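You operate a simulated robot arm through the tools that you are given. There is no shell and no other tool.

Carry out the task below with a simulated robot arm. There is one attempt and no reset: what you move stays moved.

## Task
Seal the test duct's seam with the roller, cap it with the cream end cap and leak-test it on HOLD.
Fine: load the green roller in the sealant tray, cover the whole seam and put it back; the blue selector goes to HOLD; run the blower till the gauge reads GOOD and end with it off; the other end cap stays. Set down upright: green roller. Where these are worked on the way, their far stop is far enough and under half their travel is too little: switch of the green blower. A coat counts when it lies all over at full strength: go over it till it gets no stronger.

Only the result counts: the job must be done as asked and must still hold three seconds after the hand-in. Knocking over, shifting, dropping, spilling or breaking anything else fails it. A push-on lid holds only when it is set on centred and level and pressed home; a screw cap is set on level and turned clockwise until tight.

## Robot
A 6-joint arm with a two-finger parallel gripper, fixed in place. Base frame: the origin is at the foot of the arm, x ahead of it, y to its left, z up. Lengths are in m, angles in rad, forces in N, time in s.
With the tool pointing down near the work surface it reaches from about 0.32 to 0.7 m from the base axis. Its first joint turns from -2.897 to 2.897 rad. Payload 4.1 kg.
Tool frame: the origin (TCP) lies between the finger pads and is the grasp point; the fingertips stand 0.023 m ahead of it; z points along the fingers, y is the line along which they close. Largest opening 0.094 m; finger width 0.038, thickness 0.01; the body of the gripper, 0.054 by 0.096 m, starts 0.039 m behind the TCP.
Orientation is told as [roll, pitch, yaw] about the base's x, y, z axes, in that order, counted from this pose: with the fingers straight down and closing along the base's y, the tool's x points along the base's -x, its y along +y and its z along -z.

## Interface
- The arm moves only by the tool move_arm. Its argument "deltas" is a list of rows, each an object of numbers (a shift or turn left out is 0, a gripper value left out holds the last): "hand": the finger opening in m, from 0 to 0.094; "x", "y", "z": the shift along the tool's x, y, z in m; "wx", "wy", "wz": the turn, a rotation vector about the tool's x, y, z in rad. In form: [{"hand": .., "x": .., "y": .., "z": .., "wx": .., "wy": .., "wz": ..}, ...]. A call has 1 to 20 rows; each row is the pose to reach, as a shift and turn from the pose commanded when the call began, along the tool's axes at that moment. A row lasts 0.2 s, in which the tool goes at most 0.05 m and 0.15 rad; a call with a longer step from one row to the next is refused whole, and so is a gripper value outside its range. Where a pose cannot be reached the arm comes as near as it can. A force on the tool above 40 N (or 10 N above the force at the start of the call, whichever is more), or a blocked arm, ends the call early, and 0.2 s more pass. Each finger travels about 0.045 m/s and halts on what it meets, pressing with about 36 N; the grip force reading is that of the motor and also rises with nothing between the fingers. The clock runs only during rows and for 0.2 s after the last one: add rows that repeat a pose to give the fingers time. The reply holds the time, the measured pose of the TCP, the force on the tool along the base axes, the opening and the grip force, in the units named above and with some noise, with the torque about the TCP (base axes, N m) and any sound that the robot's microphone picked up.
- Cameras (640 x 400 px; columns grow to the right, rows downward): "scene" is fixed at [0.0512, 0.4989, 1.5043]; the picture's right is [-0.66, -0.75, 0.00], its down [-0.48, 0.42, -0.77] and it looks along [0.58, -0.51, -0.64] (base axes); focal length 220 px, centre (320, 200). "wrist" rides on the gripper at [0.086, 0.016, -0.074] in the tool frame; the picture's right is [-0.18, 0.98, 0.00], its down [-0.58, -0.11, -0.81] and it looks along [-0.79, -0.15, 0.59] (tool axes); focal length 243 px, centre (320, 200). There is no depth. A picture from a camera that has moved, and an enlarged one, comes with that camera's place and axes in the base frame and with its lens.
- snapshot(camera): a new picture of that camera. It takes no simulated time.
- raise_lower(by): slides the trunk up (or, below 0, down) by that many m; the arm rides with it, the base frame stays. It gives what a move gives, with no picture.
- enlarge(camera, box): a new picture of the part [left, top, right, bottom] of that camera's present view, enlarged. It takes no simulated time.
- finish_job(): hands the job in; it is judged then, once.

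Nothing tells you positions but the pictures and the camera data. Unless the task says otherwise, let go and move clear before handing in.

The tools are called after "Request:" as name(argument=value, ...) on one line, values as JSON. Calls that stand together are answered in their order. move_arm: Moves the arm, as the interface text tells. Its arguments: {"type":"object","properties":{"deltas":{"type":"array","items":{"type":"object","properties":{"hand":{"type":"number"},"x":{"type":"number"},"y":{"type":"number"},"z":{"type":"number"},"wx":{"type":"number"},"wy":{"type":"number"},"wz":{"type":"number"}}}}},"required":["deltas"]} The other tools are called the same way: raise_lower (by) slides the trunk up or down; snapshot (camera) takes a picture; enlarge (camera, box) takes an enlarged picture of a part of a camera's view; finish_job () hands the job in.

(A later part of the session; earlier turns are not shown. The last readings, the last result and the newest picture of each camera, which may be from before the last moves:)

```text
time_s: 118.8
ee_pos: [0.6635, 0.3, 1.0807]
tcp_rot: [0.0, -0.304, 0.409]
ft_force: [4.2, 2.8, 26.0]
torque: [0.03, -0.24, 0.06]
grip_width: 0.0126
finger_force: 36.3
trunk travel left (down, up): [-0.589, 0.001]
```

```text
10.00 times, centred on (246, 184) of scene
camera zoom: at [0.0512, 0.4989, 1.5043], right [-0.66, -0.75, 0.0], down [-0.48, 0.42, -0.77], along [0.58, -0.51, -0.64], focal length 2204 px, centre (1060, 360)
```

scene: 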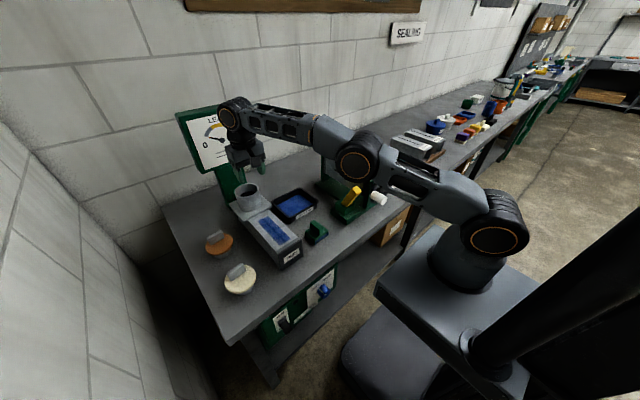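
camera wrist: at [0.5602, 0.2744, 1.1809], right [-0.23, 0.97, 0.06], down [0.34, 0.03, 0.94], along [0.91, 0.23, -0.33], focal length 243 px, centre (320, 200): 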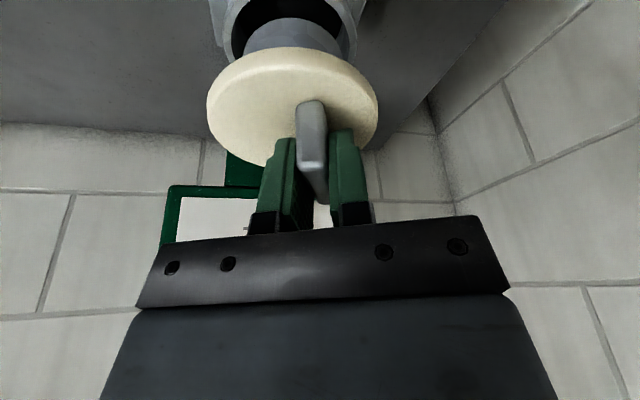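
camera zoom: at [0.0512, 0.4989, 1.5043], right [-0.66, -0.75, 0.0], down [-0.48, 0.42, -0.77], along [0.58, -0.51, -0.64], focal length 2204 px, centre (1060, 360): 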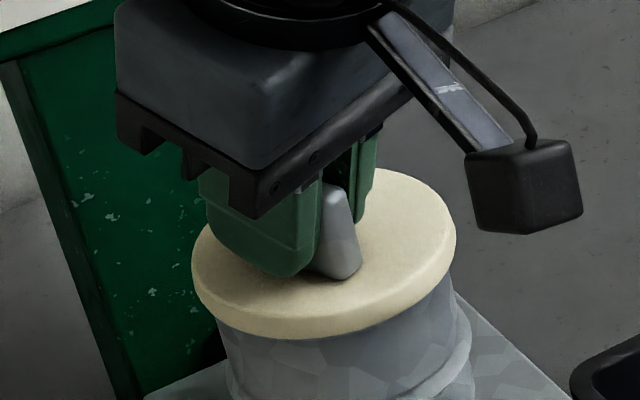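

Request:
move_arm(deltas=[{"x": 0.0003, "z": 0.001}, {"x": 0.0004, "z": 0.0014}, {"x": 0.0004, "z": 0.0014}])

Request:
enlarge(camera="wrist", box=[190, 0, 390, 140])

```text
time_s: 119.6
ee_pos: [0.6633, 0.2992, 1.0812]
tcp_rot: [0.001, -0.31, 0.408]
ft_force: [3.2, 2.9, 30.8]
torque: [-0.15, 0.0, 0.02]
grip_width: 0.0129
finger_force: 35.9
trunk travel left (down, up): [-0.589, 0.001]
```

```text
2.86 times, centred on (290, 70) of wrist
camera zoom: at [0.5607, 0.274, 1.1251], right [-0.23, 0.97, 0.06], down [0.33, 0.02, 0.94], along [0.92, 0.24, -0.32], focal length 693 px, centre (406, 571)
```

zoom: 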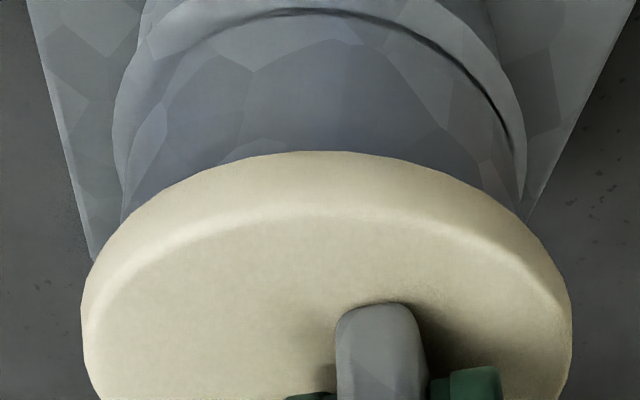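

Seated flat and pressed at about 31 N. I'll relieve the load, then open and back off.

Request:
move_arm(deltas=[{"x": -0.0006, "z": -0.002}, {"x": -0.001, "z": -0.0034}, {"x": -0.001, "z": -0.0034, "hand": 0.03}, {"x": -0.001, "z": -0.0034, "hand": 0.05}, {"x": -0.001, "z": -0.0034, "hand": 0.05}, {"x": -0.001, "z": -0.0034, "hand": 0.05}])

Request:
enlarge(camera="scene", box=[226, 164, 266, 204])

```text
time_s: 121.0
ee_pos: [0.6628, 0.2998, 1.0807]
tcp_rot: [0.0, -0.3, 0.409]
ft_force: [-4.1, 0.7, 16.3]
torque: [-0.15, 0.22, 0.01]
grip_width: 0.0478
finger_force: 0.0
trunk travel left (down, up): [-0.589, 0.001]
```

```text
10.00 times, centred on (246, 184) of scene
camera zoom: at [0.0512, 0.4989, 1.5043], right [-0.66, -0.75, 0.0], down [-0.48, 0.42, -0.77], along [0.58, -0.51, -0.64], focal length 2204 px, centre (1060, 360)
```

zoom: 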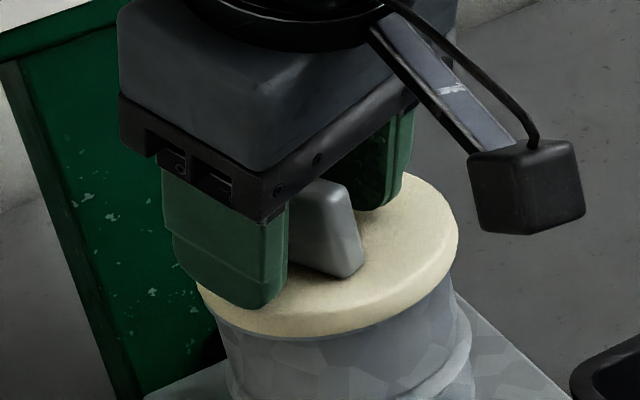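

Released. Raising straight up clear of the tab.

Request:
move_arm(deltas=[{"x": -0.003, "z": -0.0096}, {"x": -0.0089, "z": -0.0287}, {"x": -0.0177, "z": -0.0573}])

Request:
enlarge(camera="scene", box=[226, 164, 266, 204])

Request:
snapshot(camera="wrist")

```text
time_s: 121.8
ee_pos: [0.6635, 0.3007, 1.1398]
tcp_rot: [0.002, -0.298, 0.408]
ft_force: [0.4, 0.1, 0.1]
torque: [0.02, 0.0, -0.02]
grip_width: 0.0501
finger_force: 0.1
trunk travel left (down, up): [-0.589, 0.001]
```

```text
10.00 times, centred on (246, 184) of scene
camera zoom: at [0.0512, 0.4989, 1.5043], right [-0.66, -0.75, 0.0], down [-0.48, 0.42, -0.77], along [0.58, -0.51, -0.64], focal length 2204 px, centre (1060, 360)
```

zoom: 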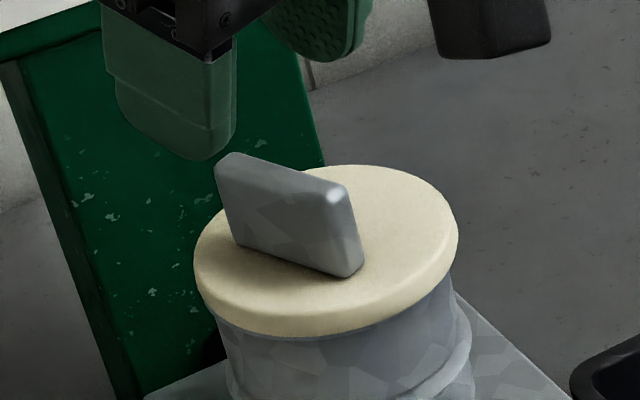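

```text
taken
camera wrist: at [0.5613, 0.2747, 1.1849], right [-0.23, 0.97, 0.06], down [0.34, 0.03, 0.94], along [0.91, 0.23, -0.33], focal length 243 px, centre (320, 200)
```

wrist: 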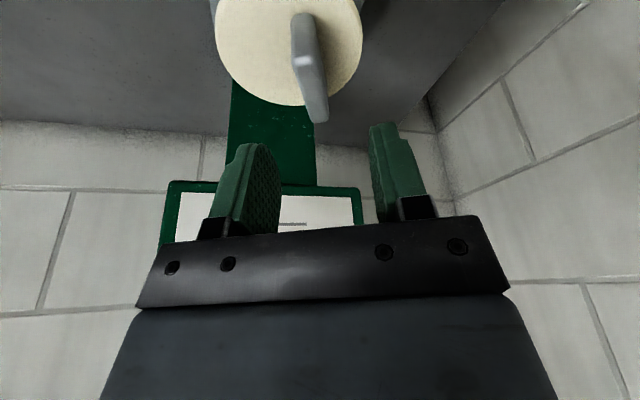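

The cap sits level and concentric. For certainty I'll give it one more push with closed fingers on the disc near its centre, beside the tab.

Request:
move_arm(deltas=[{"hand": 0.0, "x": -0.006, "y": -0.0095, "z": 0.0018}, {"x": -0.0118, "y": -0.0195, "z": 0.0036}, {"x": -0.0118, "y": -0.0195, "z": 0.0036}, {"x": -0.0118, "y": -0.0195, "z": 0.0036}, {"x": -0.0059, "y": -0.0195, "z": 0.0227}, {"x": -0.003, "y": -0.0195, "z": 0.0322}])

Request:
enlarge(camera="scene", box=[226, 164, 266, 204])

Request:
snapshot(camera="wrist")

```text
time_s: 123.2
ee_pos: [0.6834, 0.2878, 1.1107]
tcp_rot: [0.001, -0.299, 0.408]
ft_force: [0.5, 0.5, -0.7]
torque: [-0.03, -0.01, -0.02]
grip_width: 0.0003
finger_force: 35.7
trunk travel left (down, up): [-0.589, 0.001]
```

```text
10.00 times, centred on (246, 184) of scene
camera zoom: at [0.0512, 0.4989, 1.5043], right [-0.66, -0.75, 0.0], down [-0.48, 0.42, -0.77], along [0.58, -0.51, -0.64], focal length 2204 px, centre (1060, 360)
```

zoom: 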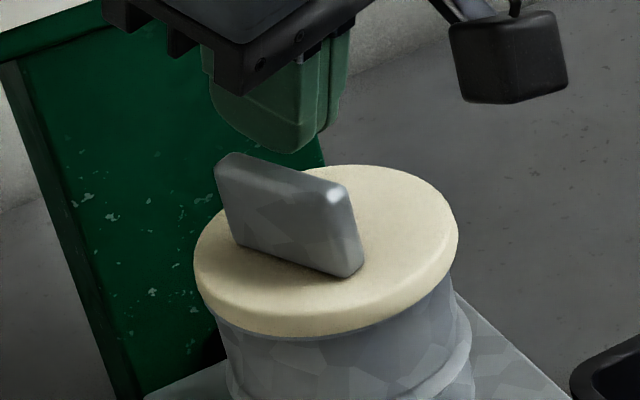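

```text
taken
camera wrist: at [0.581, 0.262, 1.1551], right [-0.23, 0.97, 0.06], down [0.34, 0.03, 0.94], along [0.91, 0.23, -0.33], focal length 243 px, centre (320, 200)
```

wrist: 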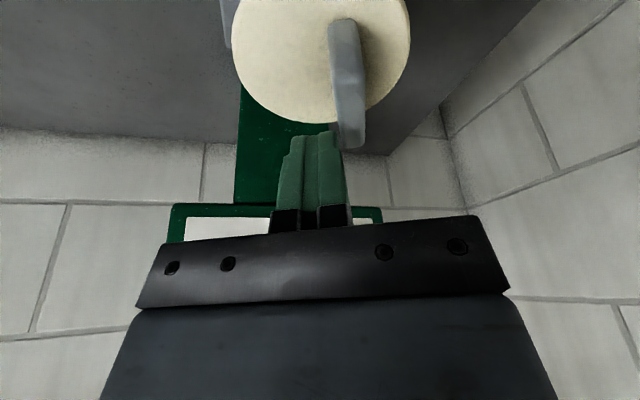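

Request:
move_arm(deltas=[{"x": 0.003, "z": 0.0096}, {"x": 0.0059, "z": 0.0191}, {"x": 0.0077, "z": 0.0248}])

Request:
enlarge(camera="scene", box=[226, 164, 266, 204])

```text
time_s: 124.0
ee_pos: [0.6821, 0.2873, 1.0927]
tcp_rot: [0.002, -0.316, 0.409]
ft_force: [3.5, 1.3, 35.8]
torque: [0.14, 0.78, -0.06]
grip_width: 0.0
finger_force: 35.7
trunk travel left (down, up): [-0.589, 0.001]
```

```text
10.00 times, centred on (246, 184) of scene
camera zoom: at [0.0512, 0.4989, 1.5043], right [-0.66, -0.75, 0.0], down [-0.48, 0.42, -0.77], along [0.58, -0.51, -0.64], focal length 2204 px, centre (1060, 360)
```

zoom: 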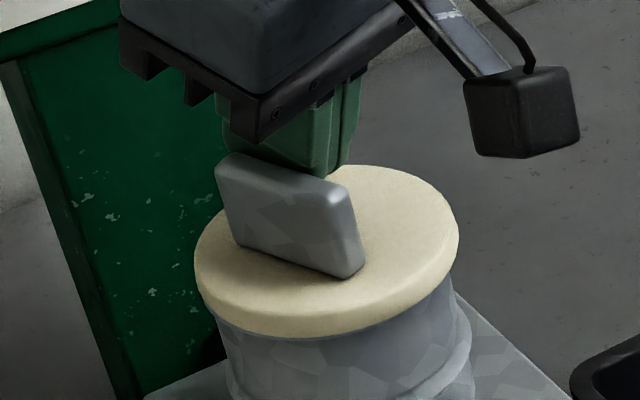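

The finger's shoulder met the tab's top edge, giving another 36 N push. I'll lift and make a last push centred on the tab top.

Request:
move_arm(deltas=[{"x": -0.006, "z": -0.0191}, {"x": -0.0133, "z": -0.043}, {"x": -0.0157, "y": 0.0195, "z": -0.0423}, {"x": -0.0128, "y": 0.0195, "z": -0.0327}, {"x": -0.0104, "y": 0.0195, "z": -0.0251}])

Request:
enlarge(camera="scene", box=[226, 164, 266, 204])

```text
time_s: 125.2
ee_pos: [0.677, 0.306, 1.1143]
tcp_rot: [0.002, -0.306, 0.408]
ft_force: [-1.2, -1.0, 11.4]
torque: [-0.07, 0.14, -0.02]
grip_width: 0.0
finger_force: 35.4
trunk travel left (down, up): [-0.589, 0.001]
```

```text
10.00 times, centred on (246, 184) of scene
camera zoom: at [0.0512, 0.4989, 1.5043], right [-0.66, -0.75, 0.0], down [-0.48, 0.42, -0.77], along [0.58, -0.51, -0.64], focal length 2204 px, centre (1060, 360)
```

zoom: 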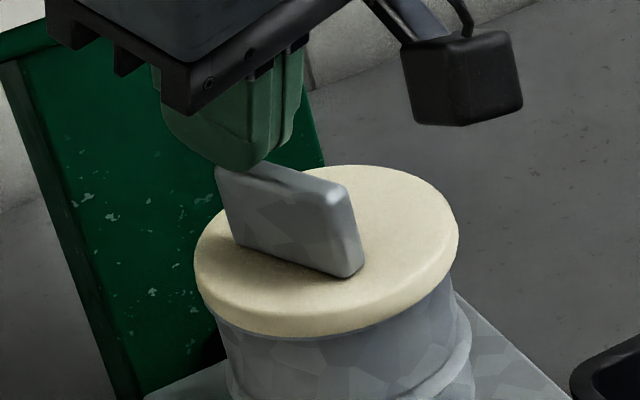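

Contact on the tab top. Pressing to about 30–35 N, then lifting away.

Request:
move_arm(deltas=[{"x": 0.0004, "z": 0.0014}, {"x": 0.0009, "z": 0.0029}, {"x": 0.0012, "z": 0.0038}, {"x": 0.0012, "z": 0.0038}])

Request:
move_arm(deltas=[{"x": -0.003, "z": -0.0096}, {"x": -0.0118, "z": -0.0382}, {"x": -0.0177, "z": -0.0573}])

Request:
enlarge(camera="scene", box=[226, 164, 266, 204])

```text
time_s: 126.2
ee_pos: [0.6763, 0.3062, 1.1142]
tcp_rot: [0.001, -0.313, 0.409]
ft_force: [5.7, 4.2, 36.1]
torque: [-0.09, 0.2, -0.02]
grip_width: 0.0
finger_force: 35.4
trunk travel left (down, up): [-0.589, 0.001]
```

```text
time_s: 127.0
ee_pos: [0.668, 0.301, 1.1634]
tcp_rot: [0.002, -0.296, 0.407]
ft_force: [0.2, 0.3, -0.5]
torque: [-0.01, 0.0, 0.0]
grip_width: 0.0001
finger_force: 36.0
out of reach, approached as far as the arm can: row 2, 3
trunk travel left (down, up): [-0.589, 0.001]
```

```text
10.00 times, centred on (246, 184) of scene
camera zoom: at [0.0512, 0.4989, 1.5043], right [-0.66, -0.75, 0.0], down [-0.48, 0.42, -0.77], along [0.58, -0.51, -0.64], focal length 2204 px, centre (1060, 360)
```

zoom: 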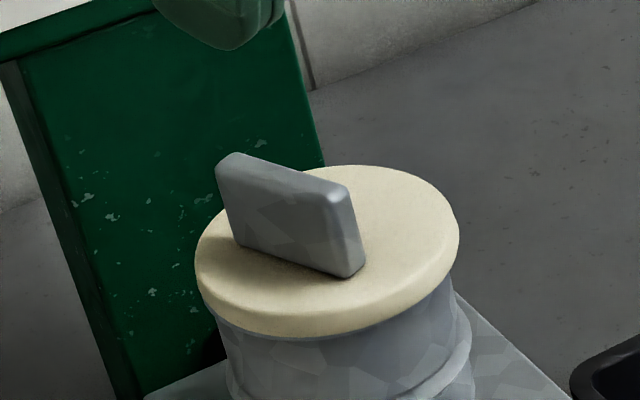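

The cap is home. Now retracting the arm to look at the blower panel at the bench front.

Request:
move_arm(deltas=[{"x": 0.042, "y": 0.008, "z": -0.013}, {"x": 0.084, "y": 0.016, "z": -0.026}, {"x": 0.126, "y": 0.024, "z": -0.039}, {"x": 0.168, "y": 0.032, "z": -0.052}, {"x": 0.2104, "y": 0.0401, "z": -0.0651}])

Request:
snapshot(camera="scene")

Request:
enlarge(camera="scene", box=[250, 255, 350, 345])

Request:
enlarge(camera="scene", box=[170, 90, 260, 160])

```text
time_s: 128.2
ee_pos: [0.4501, 0.2522, 1.1645]
tcp_rot: [0.003, -0.301, 0.408]
ft_force: [-0.1, 0.0, -0.1]
torque: [0.01, 0.03, -0.02]
grip_width: 0.0
finger_force: 35.9
out of reach, approached as far as the arm can: row 1
trunk travel left (down, up): [-0.589, 0.001]
```

```text
taken
```

scene: 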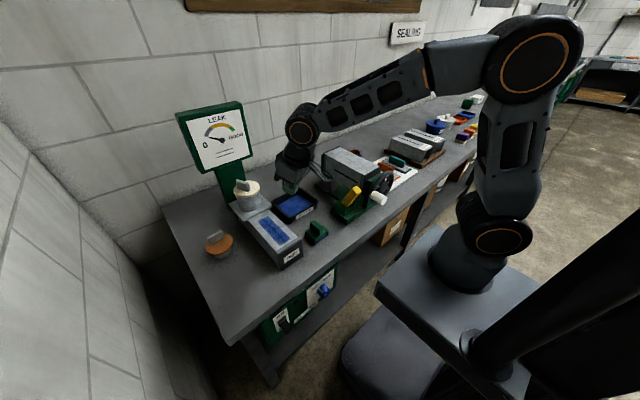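

```text
4.44 times, centred on (300, 300) of scene
camera zoom: at [0.0512, 0.4989, 1.5043], right [-0.66, -0.75, 0.0], down [-0.48, 0.42, -0.77], along [0.58, -0.51, -0.64], focal length 980 px, centre (409, -244)
```

zoom: 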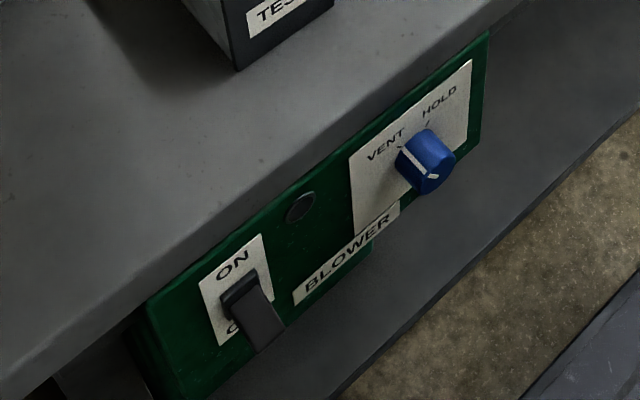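

```text
5.71 times, centred on (215, 125) of scene
camera zoom: at [0.0512, 0.4989, 1.5043], right [-0.66, -0.75, 0.0], down [-0.48, 0.42, -0.77], along [0.58, -0.51, -0.64], focal length 1259 px, centre (920, 629)
```

zoom: 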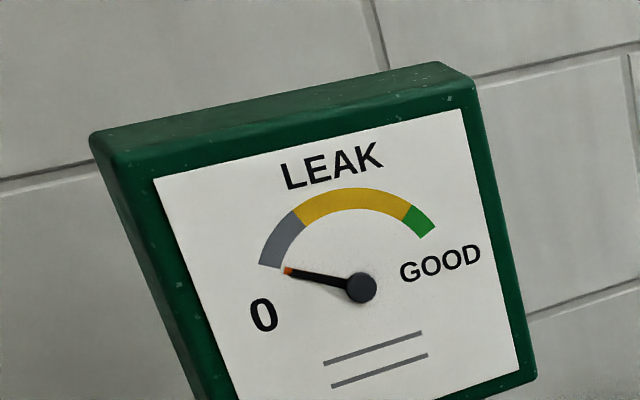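

Request:
enlarge(camera="scene", box=[290, 255, 340, 305])

Request:
enlarge(camera="scene", box=[255, 295, 305, 345])

Request:
enlarge(camera="scene", box=[200, 230, 360, 390])

```text
8.00 times, centred on (315, 280) of scene
camera zoom: at [0.0512, 0.4989, 1.5043], right [-0.66, -0.75, 0.0], down [-0.48, 0.42, -0.77], along [0.58, -0.51, -0.64], focal length 1763 px, centre (360, -440)
```

zoom: 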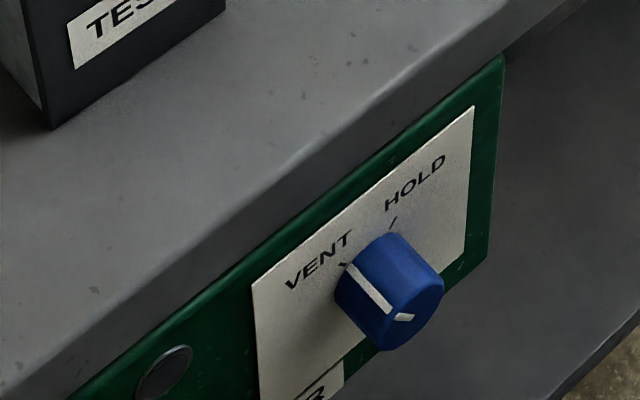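

```text
8.00 times, centred on (280, 320) of scene
camera zoom: at [0.0512, 0.4989, 1.5043], right [-0.66, -0.75, 0.0], down [-0.48, 0.42, -0.77], along [0.58, -0.51, -0.64], focal length 1763 px, centre (640, -760)
```

zoom: 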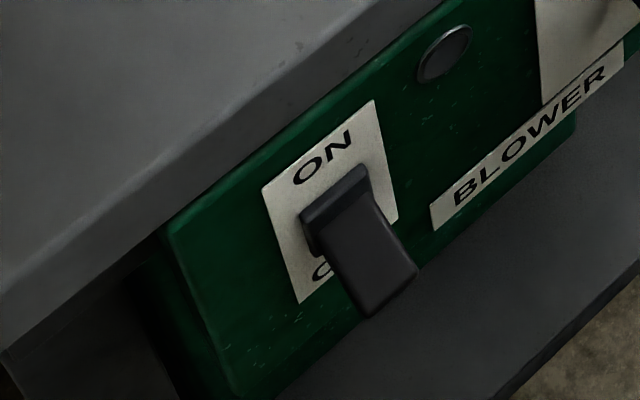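

```text
2.50 times, centred on (280, 310) of scene
camera zoom: at [0.0512, 0.4989, 1.5043], right [-0.66, -0.75, 0.0], down [-0.48, 0.42, -0.77], along [0.58, -0.51, -0.64], focal length 551 px, centre (420, -75)
```

zoom: 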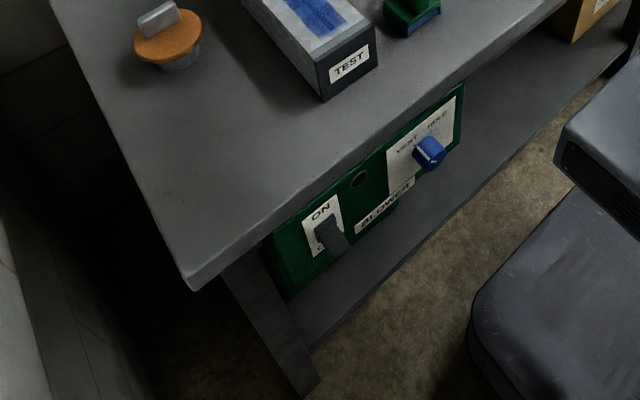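

I read the panel as a vertical plate at x ≈ 0.35 under the bench edge. The selector is at about (y 0.231, z 0.76), pointing to VENT, with HOLD clockwise of it. The switch paddle is at about (y 0.397, z 0.765), with ON above. I'll move to the front-left of the bench with the hand tilted 45° forward so the wrist camera faces the panel.

Request:
move_arm(deltas=[{"x": 0.0104, "y": 0.0407, "z": 0.0051, "hand": 0.0}, {"x": 0.0209, "y": 0.0815, "z": 0.0103}, {"x": 0.0313, "y": 0.1222, "z": 0.0154}, {"x": 0.0418, "y": 0.163, "z": 0.0206}, {"x": 0.0522, "y": 0.2037, "z": 0.0257}])

Request:
move_arm(deltas=[{"wx": 0.0402, "wz": 0.13}, {"wx": 0.0804, "wz": 0.26}, {"wx": 0.1206, "wz": 0.3898}])

Request:
move_arm(deltas=[{"wy": -0.12}, {"wy": -0.24}, {"wy": -0.36}, {"wy": -0.485}])

Request:
snapshot(camera="scene")

Request:
snapshot(camera="wrist")

```text
time_s: 129.4
ee_pos: [0.3296, 0.4223, 1.1256]
tcp_rot: [0.0, -0.301, 0.408]
ft_force: [0.8, -0.1, -0.8]
torque: [0.0, 0.0, 0.03]
grip_width: 0.0
finger_force: 36.1
trunk travel left (down, up): [-0.589, 0.001]
```

```text
time_s: 130.2
ee_pos: [0.3314, 0.4215, 1.126]
tcp_rot: [0.002, -0.298, -0.001]
ft_force: [-0.3, 0.2, 0.1]
torque: [0.03, 0.01, 0.01]
grip_width: 0.0
finger_force: 35.8
trunk travel left (down, up): [-0.589, 0.001]
```

```text
time_s: 131.2
ee_pos: [0.3309, 0.4216, 1.1253]
tcp_rot: [0.004, -0.786, 0.001]
ft_force: [-1.0, -0.3, 0.3]
torque: [0.03, 0.03, 0.0]
grip_width: 0.0
finger_force: 36.1
trunk travel left (down, up): [-0.589, 0.001]
```

```text
taken
```

scene: 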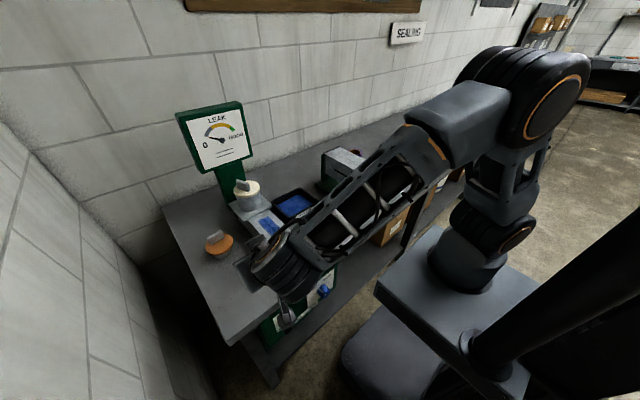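

```text
taken
camera wrist: at [0.2167, 0.4382, 1.1156], right [0.13, 0.98, 0.13], down [-0.16, -0.11, 0.98], along [0.98, -0.15, 0.14], focal length 243 px, centre (320, 200)
```

wrist: 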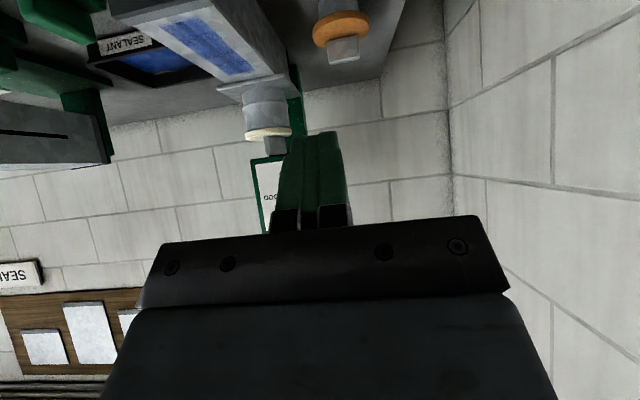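

The camera now looks straight ahead. Drawing back from the bench and lowering in front of the panel.

Request:
move_arm(deltas=[{"x": 0.0236, "y": -0.02, "z": -0.0236}, {"x": 0.0471, "y": -0.04, "z": -0.0471}, {"x": 0.0707, "y": -0.06, "z": -0.0707}, {"x": 0.1019, "y": -0.06, "z": -0.0395}, {"x": 0.1331, "y": -0.06, "z": -0.0082}, {"x": 0.1644, "y": -0.06, "z": 0.023}, {"x": 0.1956, "y": -0.06, "z": 0.0543}, {"x": 0.2268, "y": -0.06, "z": 0.0855}, {"x": 0.258, "y": -0.06, "z": 0.1168}])

Request:
snapshot(camera="scene")

Request:
snapshot(camera="wrist")

```text
time_s: 133.2
ee_pos: [0.2312, 0.3614, 0.8595]
tcp_rot: [0.0, -0.783, -0.001]
ft_force: [0.1, -0.8, -0.6]
torque: [-0.03, -0.01, 0.0]
grip_width: 0.0001
finger_force: 35.8
trunk travel left (down, up): [-0.589, 0.001]
```

```text
taken
```

scene: 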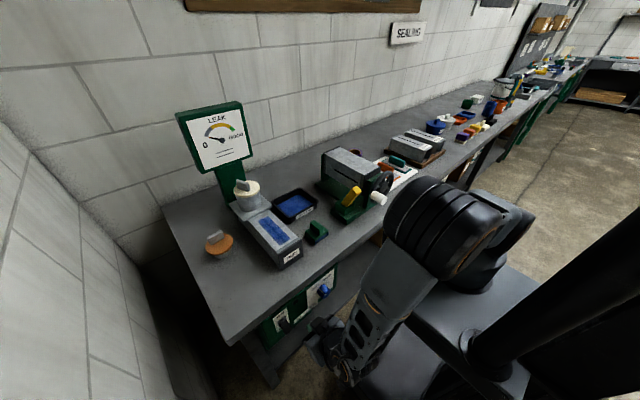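

```text
taken
camera wrist: at [0.1173, 0.378, 0.8501], right [0.13, 0.98, 0.13], down [-0.16, -0.11, 0.98], along [0.98, -0.15, 0.14], focal length 243 px, centre (320, 200)
```

wrist: 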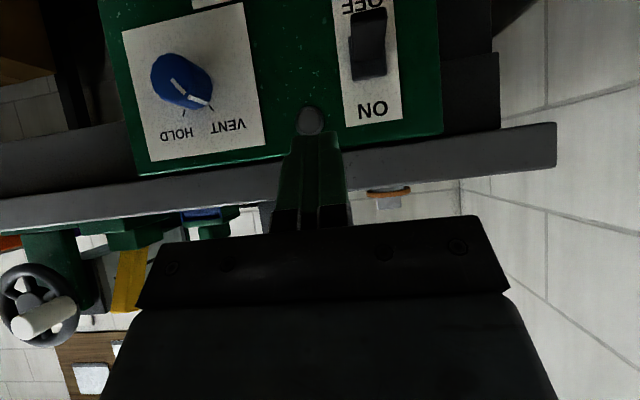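

A clear front view of the panel (upside down in the picture). Enlarging to measure.

Request:
enlarge(camera="wrist", box=[100, 0, 280, 180])

Request:
enlarge(camera="wrist", box=[290, 0, 450, 180])

```text
2.22 times, centred on (190, 90) of wrist
camera zoom: at [0.1173, 0.378, 0.8501], right [0.13, 0.98, 0.13], down [-0.16, -0.11, 0.98], along [0.98, -0.15, 0.14], focal length 539 px, centre (609, 444)
```

zoom: 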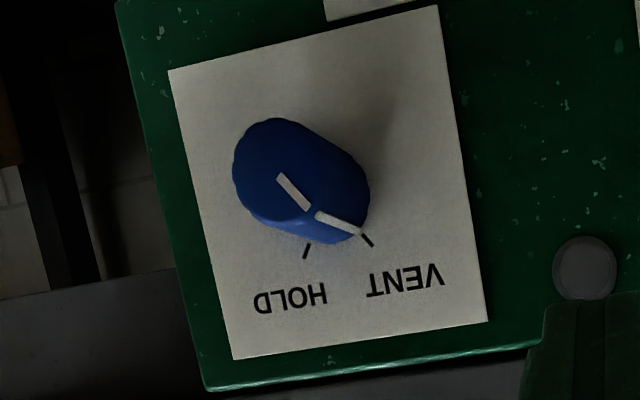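

```text
2.22 times, centred on (370, 90) of wrist
camera zoom: at [0.1173, 0.378, 0.8501], right [0.13, 0.98, 0.13], down [-0.16, -0.11, 0.98], along [0.98, -0.15, 0.14], focal length 539 px, centre (209, 444)
```

zoom: 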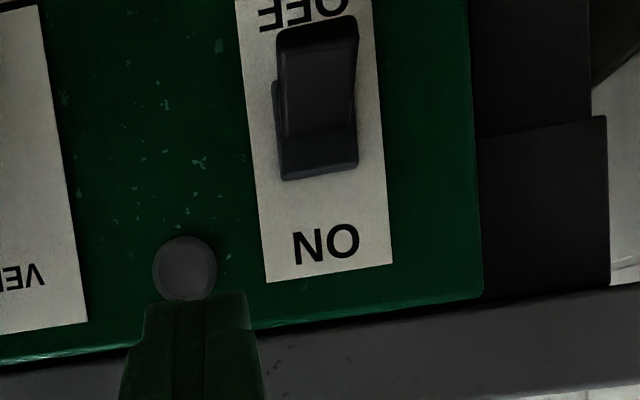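

The knob axis is at about y 0.2325, z 0.76, protruding to x ≈ 0.32 with radius ≈ 0.0175; VENT to HOLD is about 65–70° clockwise. I'll roll the hand −90° about the knob axis direction first, so that turning the knob ends in a comfortable pose.

Request:
move_arm(deltas=[{"wx": 0.101, "wz": -0.101, "hand": 0.06}, {"wx": 0.202, "wz": -0.202}, {"wx": 0.303, "wz": -0.303}, {"wx": 0.404, "wz": -0.404}, {"wx": 0.505, "wz": -0.505}, {"wx": 0.606, "wz": -0.606}, {"wx": 0.707, "wz": -0.707}, {"wx": 0.808, "wz": -0.808}, {"wx": 0.909, "wz": -0.909}, {"wx": 1.01, "wz": -1.01}, {"wx": 1.111, "wz": -1.11}])

Request:
snapshot(camera="scene")

Request:
snapshot(camera="wrist")

```text
time_s: 135.6
ee_pos: [0.2307, 0.3623, 0.8593]
tcp_rot: [-1.571, 0.002, 0.785]
ft_force: [0.4, 0.8, -0.4]
torque: [-0.02, -0.03, 0.01]
grip_width: 0.06
finger_force: 0.1
trunk travel left (down, up): [-0.589, 0.001]
```

```text
taken
```

scene: 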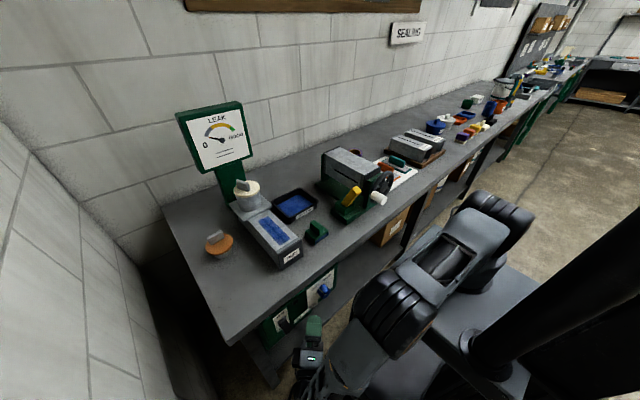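

```text
taken
camera wrist: at [0.1169, 0.3537, 0.8427], right [0.13, 0.13, -0.98], down [-0.16, 0.98, 0.11], along [0.98, 0.14, 0.15], focal length 243 px, centre (320, 200)
```

wrist: 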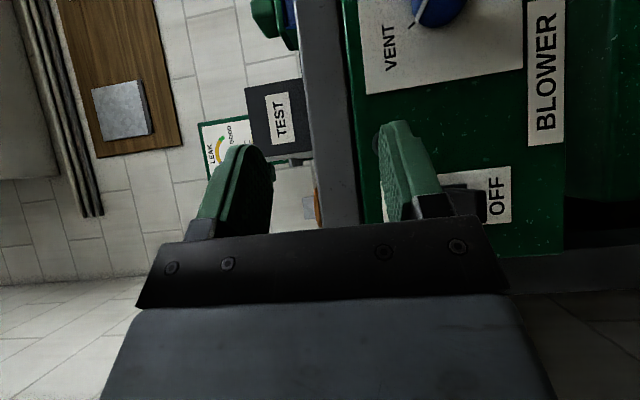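

Rolled as planned. Now moving in front of the knob at its height.

Request:
move_arm(deltas=[{"x": 0.0187, "y": 0.0248, "z": 0.0272}, {"x": 0.0373, "y": 0.0497, "z": 0.0545}, {"x": 0.056, "y": 0.0745, "z": 0.0817}, {"x": 0.0746, "y": 0.0993, "z": 0.109}])

Request:
snapshot(camera="wrist")

Request:
enlarge(camera="scene", box=[260, 260, 380, 380])

```text
time_s: 136.6
ee_pos: [0.2554, 0.2308, 0.7601]
tcp_rot: [-1.569, 0.002, 0.786]
ft_force: [-0.1, 0.1, -0.1]
torque: [-0.02, -0.01, -0.05]
grip_width: 0.0599
finger_force: 0.2
trunk travel left (down, up): [-0.589, 0.001]
```

```text
taken
camera wrist: at [0.1417, 0.2235, 0.7432], right [0.13, 0.13, -0.98], down [-0.16, 0.98, 0.11], along [0.98, 0.14, 0.15], focal length 243 px, centre (320, 200)
```

wrist: 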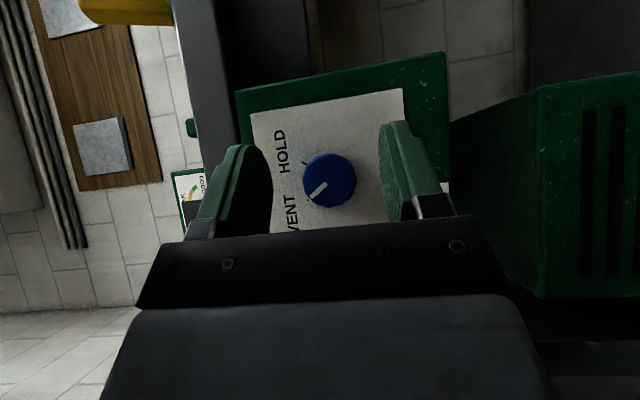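

```text
3.33 times, centred on (320, 320) of scene
camera zoom: at [0.0512, 0.4989, 1.5043], right [-0.66, -0.75, 0.0], down [-0.48, 0.42, -0.77], along [0.58, -0.51, -0.64], focal length 735 px, centre (320, -200)
```

zoom: 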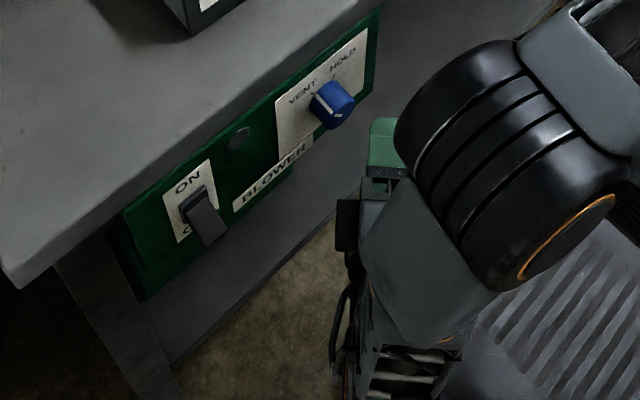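

The knob is between the fingers. Advancing toward the panel.

Request:
move_arm(deltas=[{"x": -0.0161, "z": 0.0125}, {"x": -0.0322, "z": 0.0249}])

Request:
snapshot(camera="wrist")

Request:
enlarge(camera="scene", box=[280, 255, 360, 335])

```text
time_s: 137.2
ee_pos: [0.2951, 0.2368, 0.76]
tcp_rot: [-1.568, 0.001, 0.785]
ft_force: [-0.7, 0.1, -0.3]
torque: [0.02, -0.01, -0.01]
grip_width: 0.0603
finger_force: 0.0
trunk travel left (down, up): [-0.589, 0.001]
```

```text
taken
camera wrist: at [0.1822, 0.2288, 0.7433], right [0.13, 0.13, -0.98], down [-0.16, 0.98, 0.11], along [0.98, 0.14, 0.15], focal length 243 px, centre (320, 200)
```

wrist: 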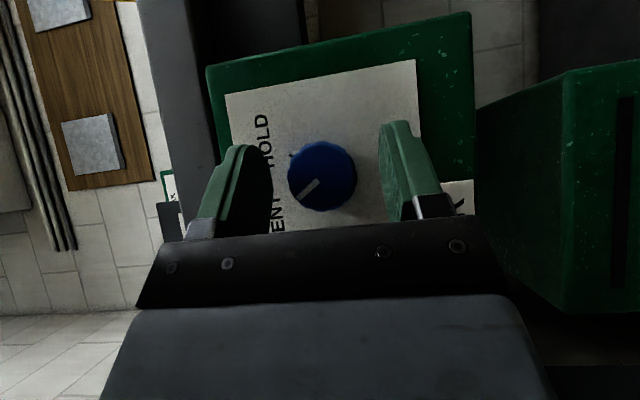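

```text
5.00 times, centred on (320, 295) of scene
camera zoom: at [0.0512, 0.4989, 1.5043], right [-0.66, -0.75, 0.0], down [-0.48, 0.42, -0.77], along [0.58, -0.51, -0.64], focal length 1102 px, centre (320, -275)
```

zoom: 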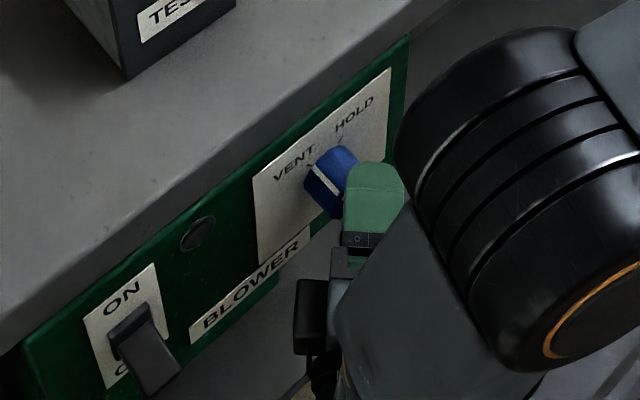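

Centred on the knob. Going in the last 2 cm.

Request:
move_arm(deltas=[{"x": -0.0078, "y": -0.0005, "z": 0.007}, {"x": -0.0149, "y": -0.001, "z": 0.0132}])

Request:
snapshot(camera="wrist")

Request:
enlarge(camera="scene", box=[290, 260, 350, 320])

```text
time_s: 137.8
ee_pos: [0.3143, 0.2387, 0.7612]
tcp_rot: [-1.57, 0.0, 0.786]
ft_force: [0.3, 0.1, -0.7]
torque: [-0.01, 0.0, -0.01]
grip_width: 0.0601
finger_force: 0.1
trunk travel left (down, up): [-0.589, 0.001]
```

```text
taken
camera wrist: at [0.202, 0.23, 0.7445], right [0.13, 0.13, -0.98], down [-0.16, 0.98, 0.11], along [0.98, 0.14, 0.15], focal length 243 px, centre (320, 200)
```

wrist: 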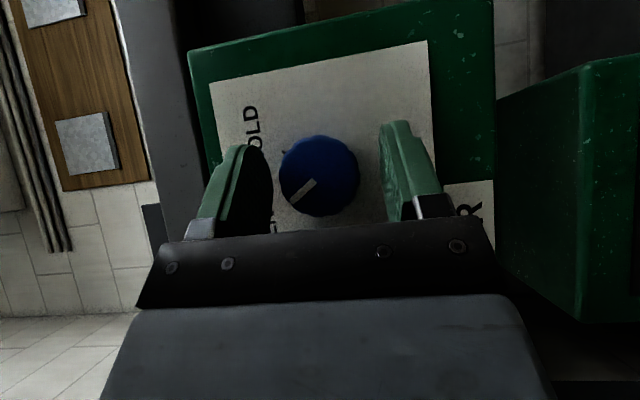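

```text
6.67 times, centred on (320, 290) of scene
camera zoom: at [0.0512, 0.4989, 1.5043], right [-0.66, -0.75, 0.0], down [-0.48, 0.42, -0.77], along [0.58, -0.51, -0.64], focal length 1469 px, centre (320, -400)
```

zoom: 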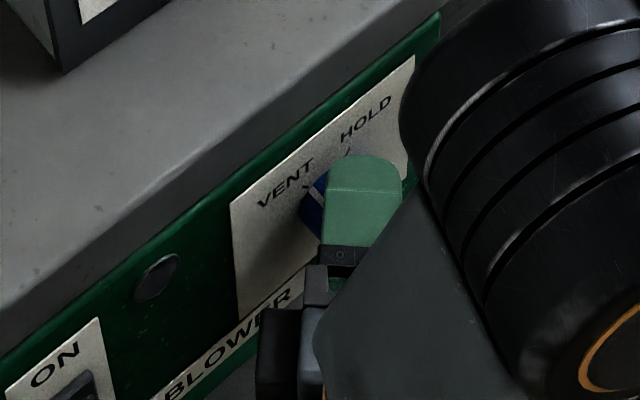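

The fingers straddle the knob. Closing.

Request:
move_arm(deltas=[{"hand": 0.04}, {"hand": 0.02}, {"hand": 0.0}, {"hand": 0.0}, {"hand": 0.0}])

Request:
enlarge(camera="wrist", box=[220, 90, 420, 240])

```text
time_s: 139.0
ee_pos: [0.3157, 0.2374, 0.7622]
tcp_rot: [-1.571, -0.001, 0.784]
ft_force: [4.7, 0.1, 13.3]
torque: [-0.04, -0.46, -0.17]
grip_width: 0.0395
finger_force: 45.0
trunk travel left (down, up): [-0.589, 0.001]
```

```text
2.67 times, centred on (320, 165) of wrist
camera zoom: at [0.2019, 0.2302, 0.7451], right [0.13, 0.13, -0.98], down [-0.16, 0.98, 0.11], along [0.98, 0.14, 0.15], focal length 647 px, centre (320, 293)
```

zoom: 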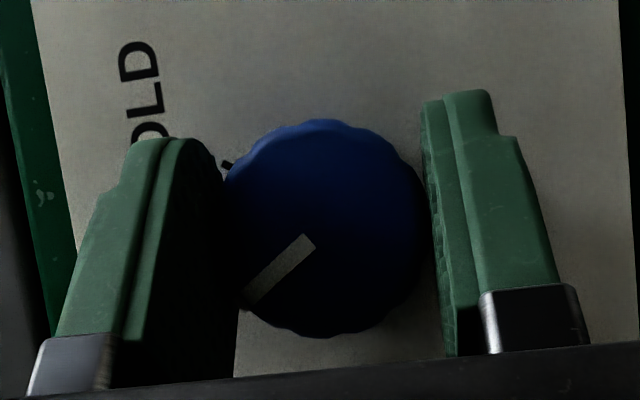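

Gripped. I'll turn clockwise about the knob's axis, half way first.

Request:
move_arm(deltas=[{"y": -0.0015}, {"wx": -0.0849, "wz": 0.0849, "y": -0.0022}, {"wx": -0.1697, "wz": 0.1697, "y": -0.0025}, {"wx": -0.2546, "wz": 0.2546, "x": 0.0001, "y": -0.0028, "z": 0.0001}, {"wx": -0.3394, "wz": 0.3394, "x": 0.0002, "y": -0.0031, "z": 0.0002}, {"wx": -0.4243, "wz": 0.4243, "x": 0.0004, "y": -0.0034, "z": 0.0004}])

Request:
enlarge(camera="wrist", box=[220, 90, 420, 240])

Request:
enlarge(camera="scene", box=[290, 260, 350, 320])

```text
time_s: 140.4
ee_pos: [0.3157, 0.2372, 0.7634]
tcp_rot: [-1.118, -0.409, 0.689]
ft_force: [6.1, -1.1, -10.0]
torque: [0.0, 0.39, 0.6]
grip_width: 0.0397
finger_force: 44.3
trunk travel left (down, up): [-0.589, 0.001]
```

```text
2.67 times, centred on (320, 165) of wrist
camera zoom: at [0.2016, 0.2402, 0.7452], right [0.13, 0.66, -0.74], down [-0.16, 0.75, 0.65], along [0.98, 0.03, 0.2], focal length 647 px, centre (320, 293)
```

zoom: 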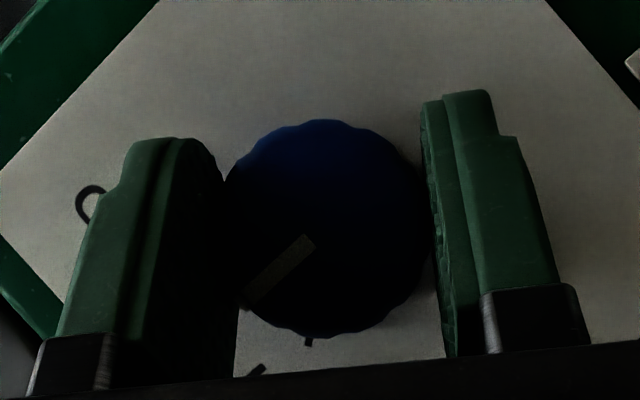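

```text
6.67 times, centred on (320, 290) of scene
camera zoom: at [0.0512, 0.4989, 1.5043], right [-0.66, -0.75, 0.0], down [-0.48, 0.42, -0.77], along [0.58, -0.51, -0.64], focal length 1469 px, centre (320, -400)
```

zoom: 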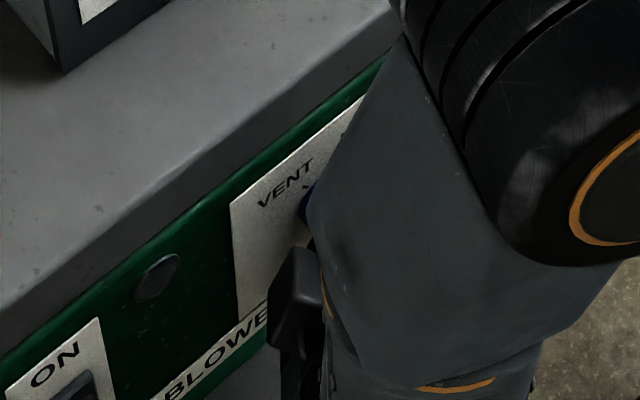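

The knob turns with the hand. Continuing to the HOLD mark.

Request:
move_arm(deltas=[{"wx": -0.0849, "wz": 0.0849, "y": 0.0003}, {"wx": -0.1697, "wz": 0.1697, "x": 0.0001, "y": 0.0, "z": 0.0001}, {"wx": -0.2546, "wz": 0.2546, "x": 0.0002, "y": -0.0003, "z": 0.0002}, {"wx": -0.3394, "wz": 0.3394, "x": 0.0003, "y": -0.0005, "z": 0.0003}, {"wx": -0.3818, "wz": 0.3818, "x": 0.0004, "y": -0.0007, "z": 0.0004}])

Request:
enlarge(camera="wrist", box=[220, 90, 420, 240])

```text
time_s: 141.6
ee_pos: [0.3153, 0.2361, 0.7641]
tcp_rot: [-0.572, -0.698, 0.395]
ft_force: [-0.2, -3.9, -7.7]
torque: [-0.02, -0.11, 0.35]
grip_width: 0.0397
finger_force: 45.2
trunk travel left (down, up): [-0.589, 0.001]
```

```text
2.67 times, centred on (320, 165) of wrist
camera zoom: at [0.2014, 0.2482, 0.7496], right [0.13, 0.95, -0.29], down [-0.16, 0.31, 0.94], along [0.98, -0.08, 0.19], focal length 647 px, centre (320, 293)
```

zoom: 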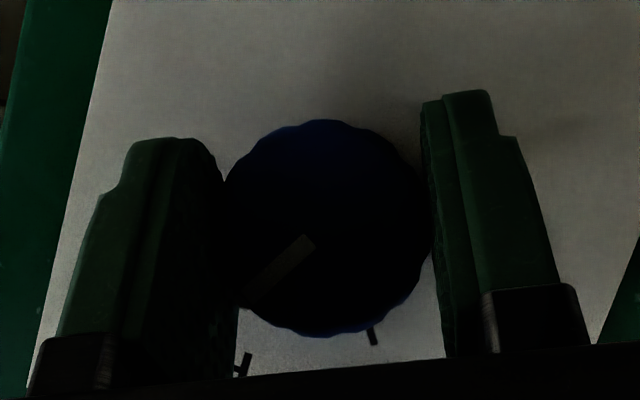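

The pointer is about at HOLD now (about 65–70° from VENT). I'll release and back off to read it.

Request:
move_arm(deltas=[{"hand": 0.05}, {"hand": 0.065}, {"hand": 0.065}, {"hand": 0.065}, {"x": 0.02, "z": -0.02}, {"x": 0.042, "z": -0.042}])

Request:
snapshot(camera="wrist")

Request:
enlarge(camera="wrist", box=[220, 90, 420, 240])

```text
time_s: 143.0
ee_pos: [0.2555, 0.2375, 0.7651]
tcp_rot: [-0.574, -0.698, 0.397]
ft_force: [0.2, -0.4, -0.9]
torque: [0.03, -0.01, 0.01]
grip_width: 0.0651
finger_force: 0.0
trunk travel left (down, up): [-0.589, 0.001]
```

```text
taken
camera wrist: at [0.1418, 0.2486, 0.7497], right [0.13, 0.95, -0.29], down [-0.16, 0.31, 0.94], along [0.98, -0.07, 0.19], focal length 243 px, centre (320, 200)
```

wrist: 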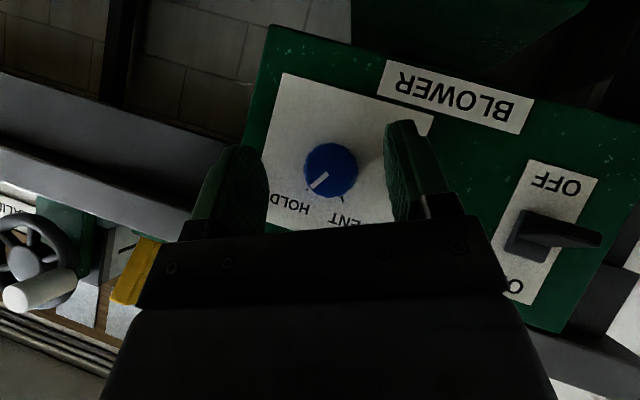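

```text
2.67 times, centred on (320, 165) of wrist
camera zoom: at [0.1418, 0.2486, 0.7497], right [0.13, 0.95, -0.29], down [-0.16, 0.31, 0.94], along [0.98, -0.07, 0.19], focal length 647 px, centre (320, 293)
```

zoom: 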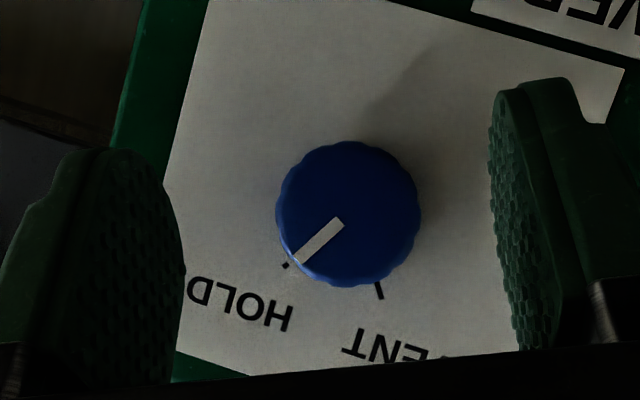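

The selector's pointer lines up with HOLD. Next is the blower switch: I'll move in front of it, straighten the roll and point the closed fingers straight at the panel.

Request:
move_arm(deltas=[{"x": -0.0083, "y": 0.0363, "z": -0.0154}, {"x": -0.0166, "y": 0.0727, "z": -0.0307}, {"x": -0.0249, "y": 0.109, "z": -0.0461}, {"x": -0.0332, "y": 0.1453, "z": -0.0614}])

Request:
move_arm(deltas=[{"wx": -0.076, "wz": 0.076, "hand": 0.0}, {"wx": -0.152, "wz": 0.152}, {"wx": -0.228, "wz": 0.228}, {"wx": -0.305, "wz": 0.305}])

Request:
snapshot(camera="wrist")

Request:
snapshot(camera="scene")

```text
time_s: 144.0
ee_pos: [0.2354, 0.3964, 0.7651]
tcp_rot: [-0.577, -0.696, 0.396]
ft_force: [1.0, 0.3, 0.7]
torque: [0.01, -0.01, 0.04]
grip_width: 0.065
finger_force: 0.1
trunk travel left (down, up): [-0.589, 0.001]
```

```text
time_s: 145.0
ee_pos: [0.2361, 0.3964, 0.7645]
tcp_rot: [0.004, -0.784, -0.003]
ft_force: [-0.2, 0.2, -0.3]
torque: [0.0, -0.01, 0.0]
grip_width: 0.0
finger_force: 25.9
trunk travel left (down, up): [-0.589, 0.001]
```

```text
taken
camera wrist: at [0.1225, 0.4132, 0.7559], right [0.13, 0.98, 0.13], down [-0.16, -0.11, 0.98], along [0.98, -0.15, 0.14], focal length 243 px, centre (320, 200)
```

wrist: 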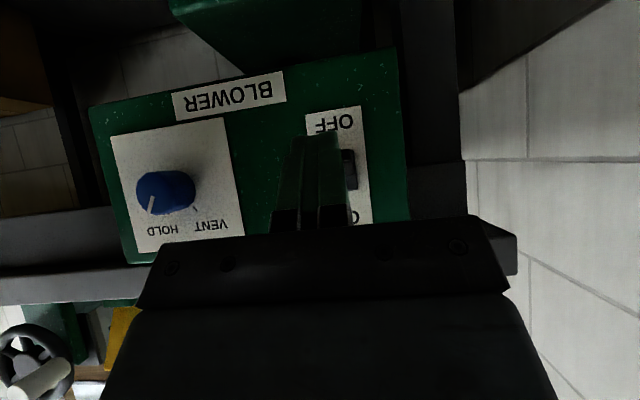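

```text
taken
```

scene: 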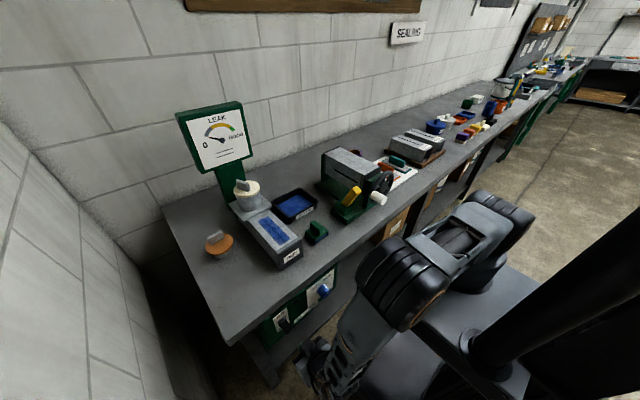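

Request:
enlarge(camera="wrist", box=[270, 90, 390, 230])

Request:
enlarge(camera="scene", box=[255, 290, 345, 370])

```text
2.86 times, centred on (330, 160) of wrist
camera zoom: at [0.1225, 0.4132, 0.7559], right [0.13, 0.98, 0.13], down [-0.16, -0.11, 0.98], along [0.98, -0.15, 0.14], focal length 693 px, centre (291, 314)
```

zoom: 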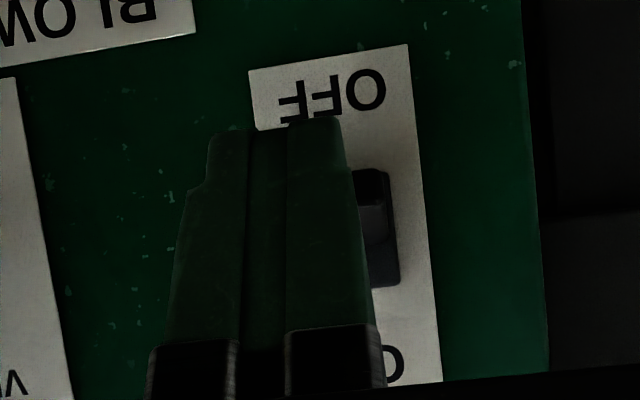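

```text
5.00 times, centred on (300, 330) of scene
camera zoom: at [0.0512, 0.4989, 1.5043], right [-0.66, -0.75, 0.0], down [-0.48, 0.42, -0.77], along [0.58, -0.51, -0.64], focal length 1102 px, centre (420, -450)
```

zoom: 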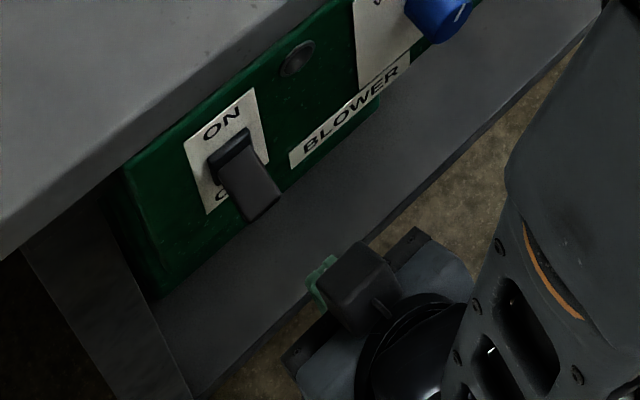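

The switch paddle spans y ≈ 0.386–0.416 with its tip near (x 0.313, z 0.75); it must be pushed up from below for ON. I'll tilt the closed fingers nearly horizontal and place them below the paddle.

Request:
move_arm(deltas=[{"wy": -0.12}, {"wy": -0.24}, {"wy": -0.36}, {"wy": -0.465}])

Request:
snapshot(camera="scene")

```text
time_s: 146.0
ee_pos: [0.2356, 0.3964, 0.7644]
tcp_rot: [0.01, -1.252, -0.006]
ft_force: [1.2, 0.1, -1.0]
torque: [-0.05, -0.01, -0.01]
grip_width: 0.0001
finger_force: 35.7
trunk travel left (down, up): [-0.589, 0.001]
```

```text
taken
```

scene: 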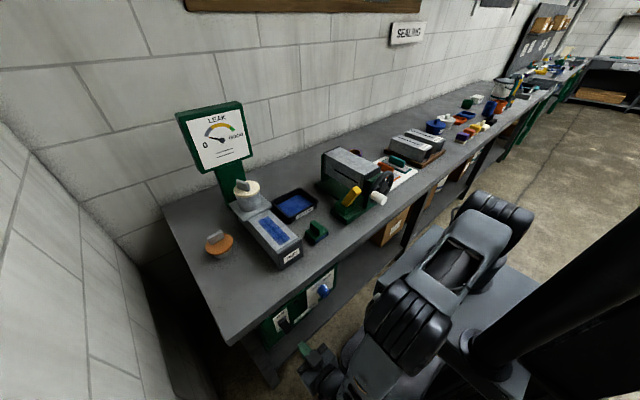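

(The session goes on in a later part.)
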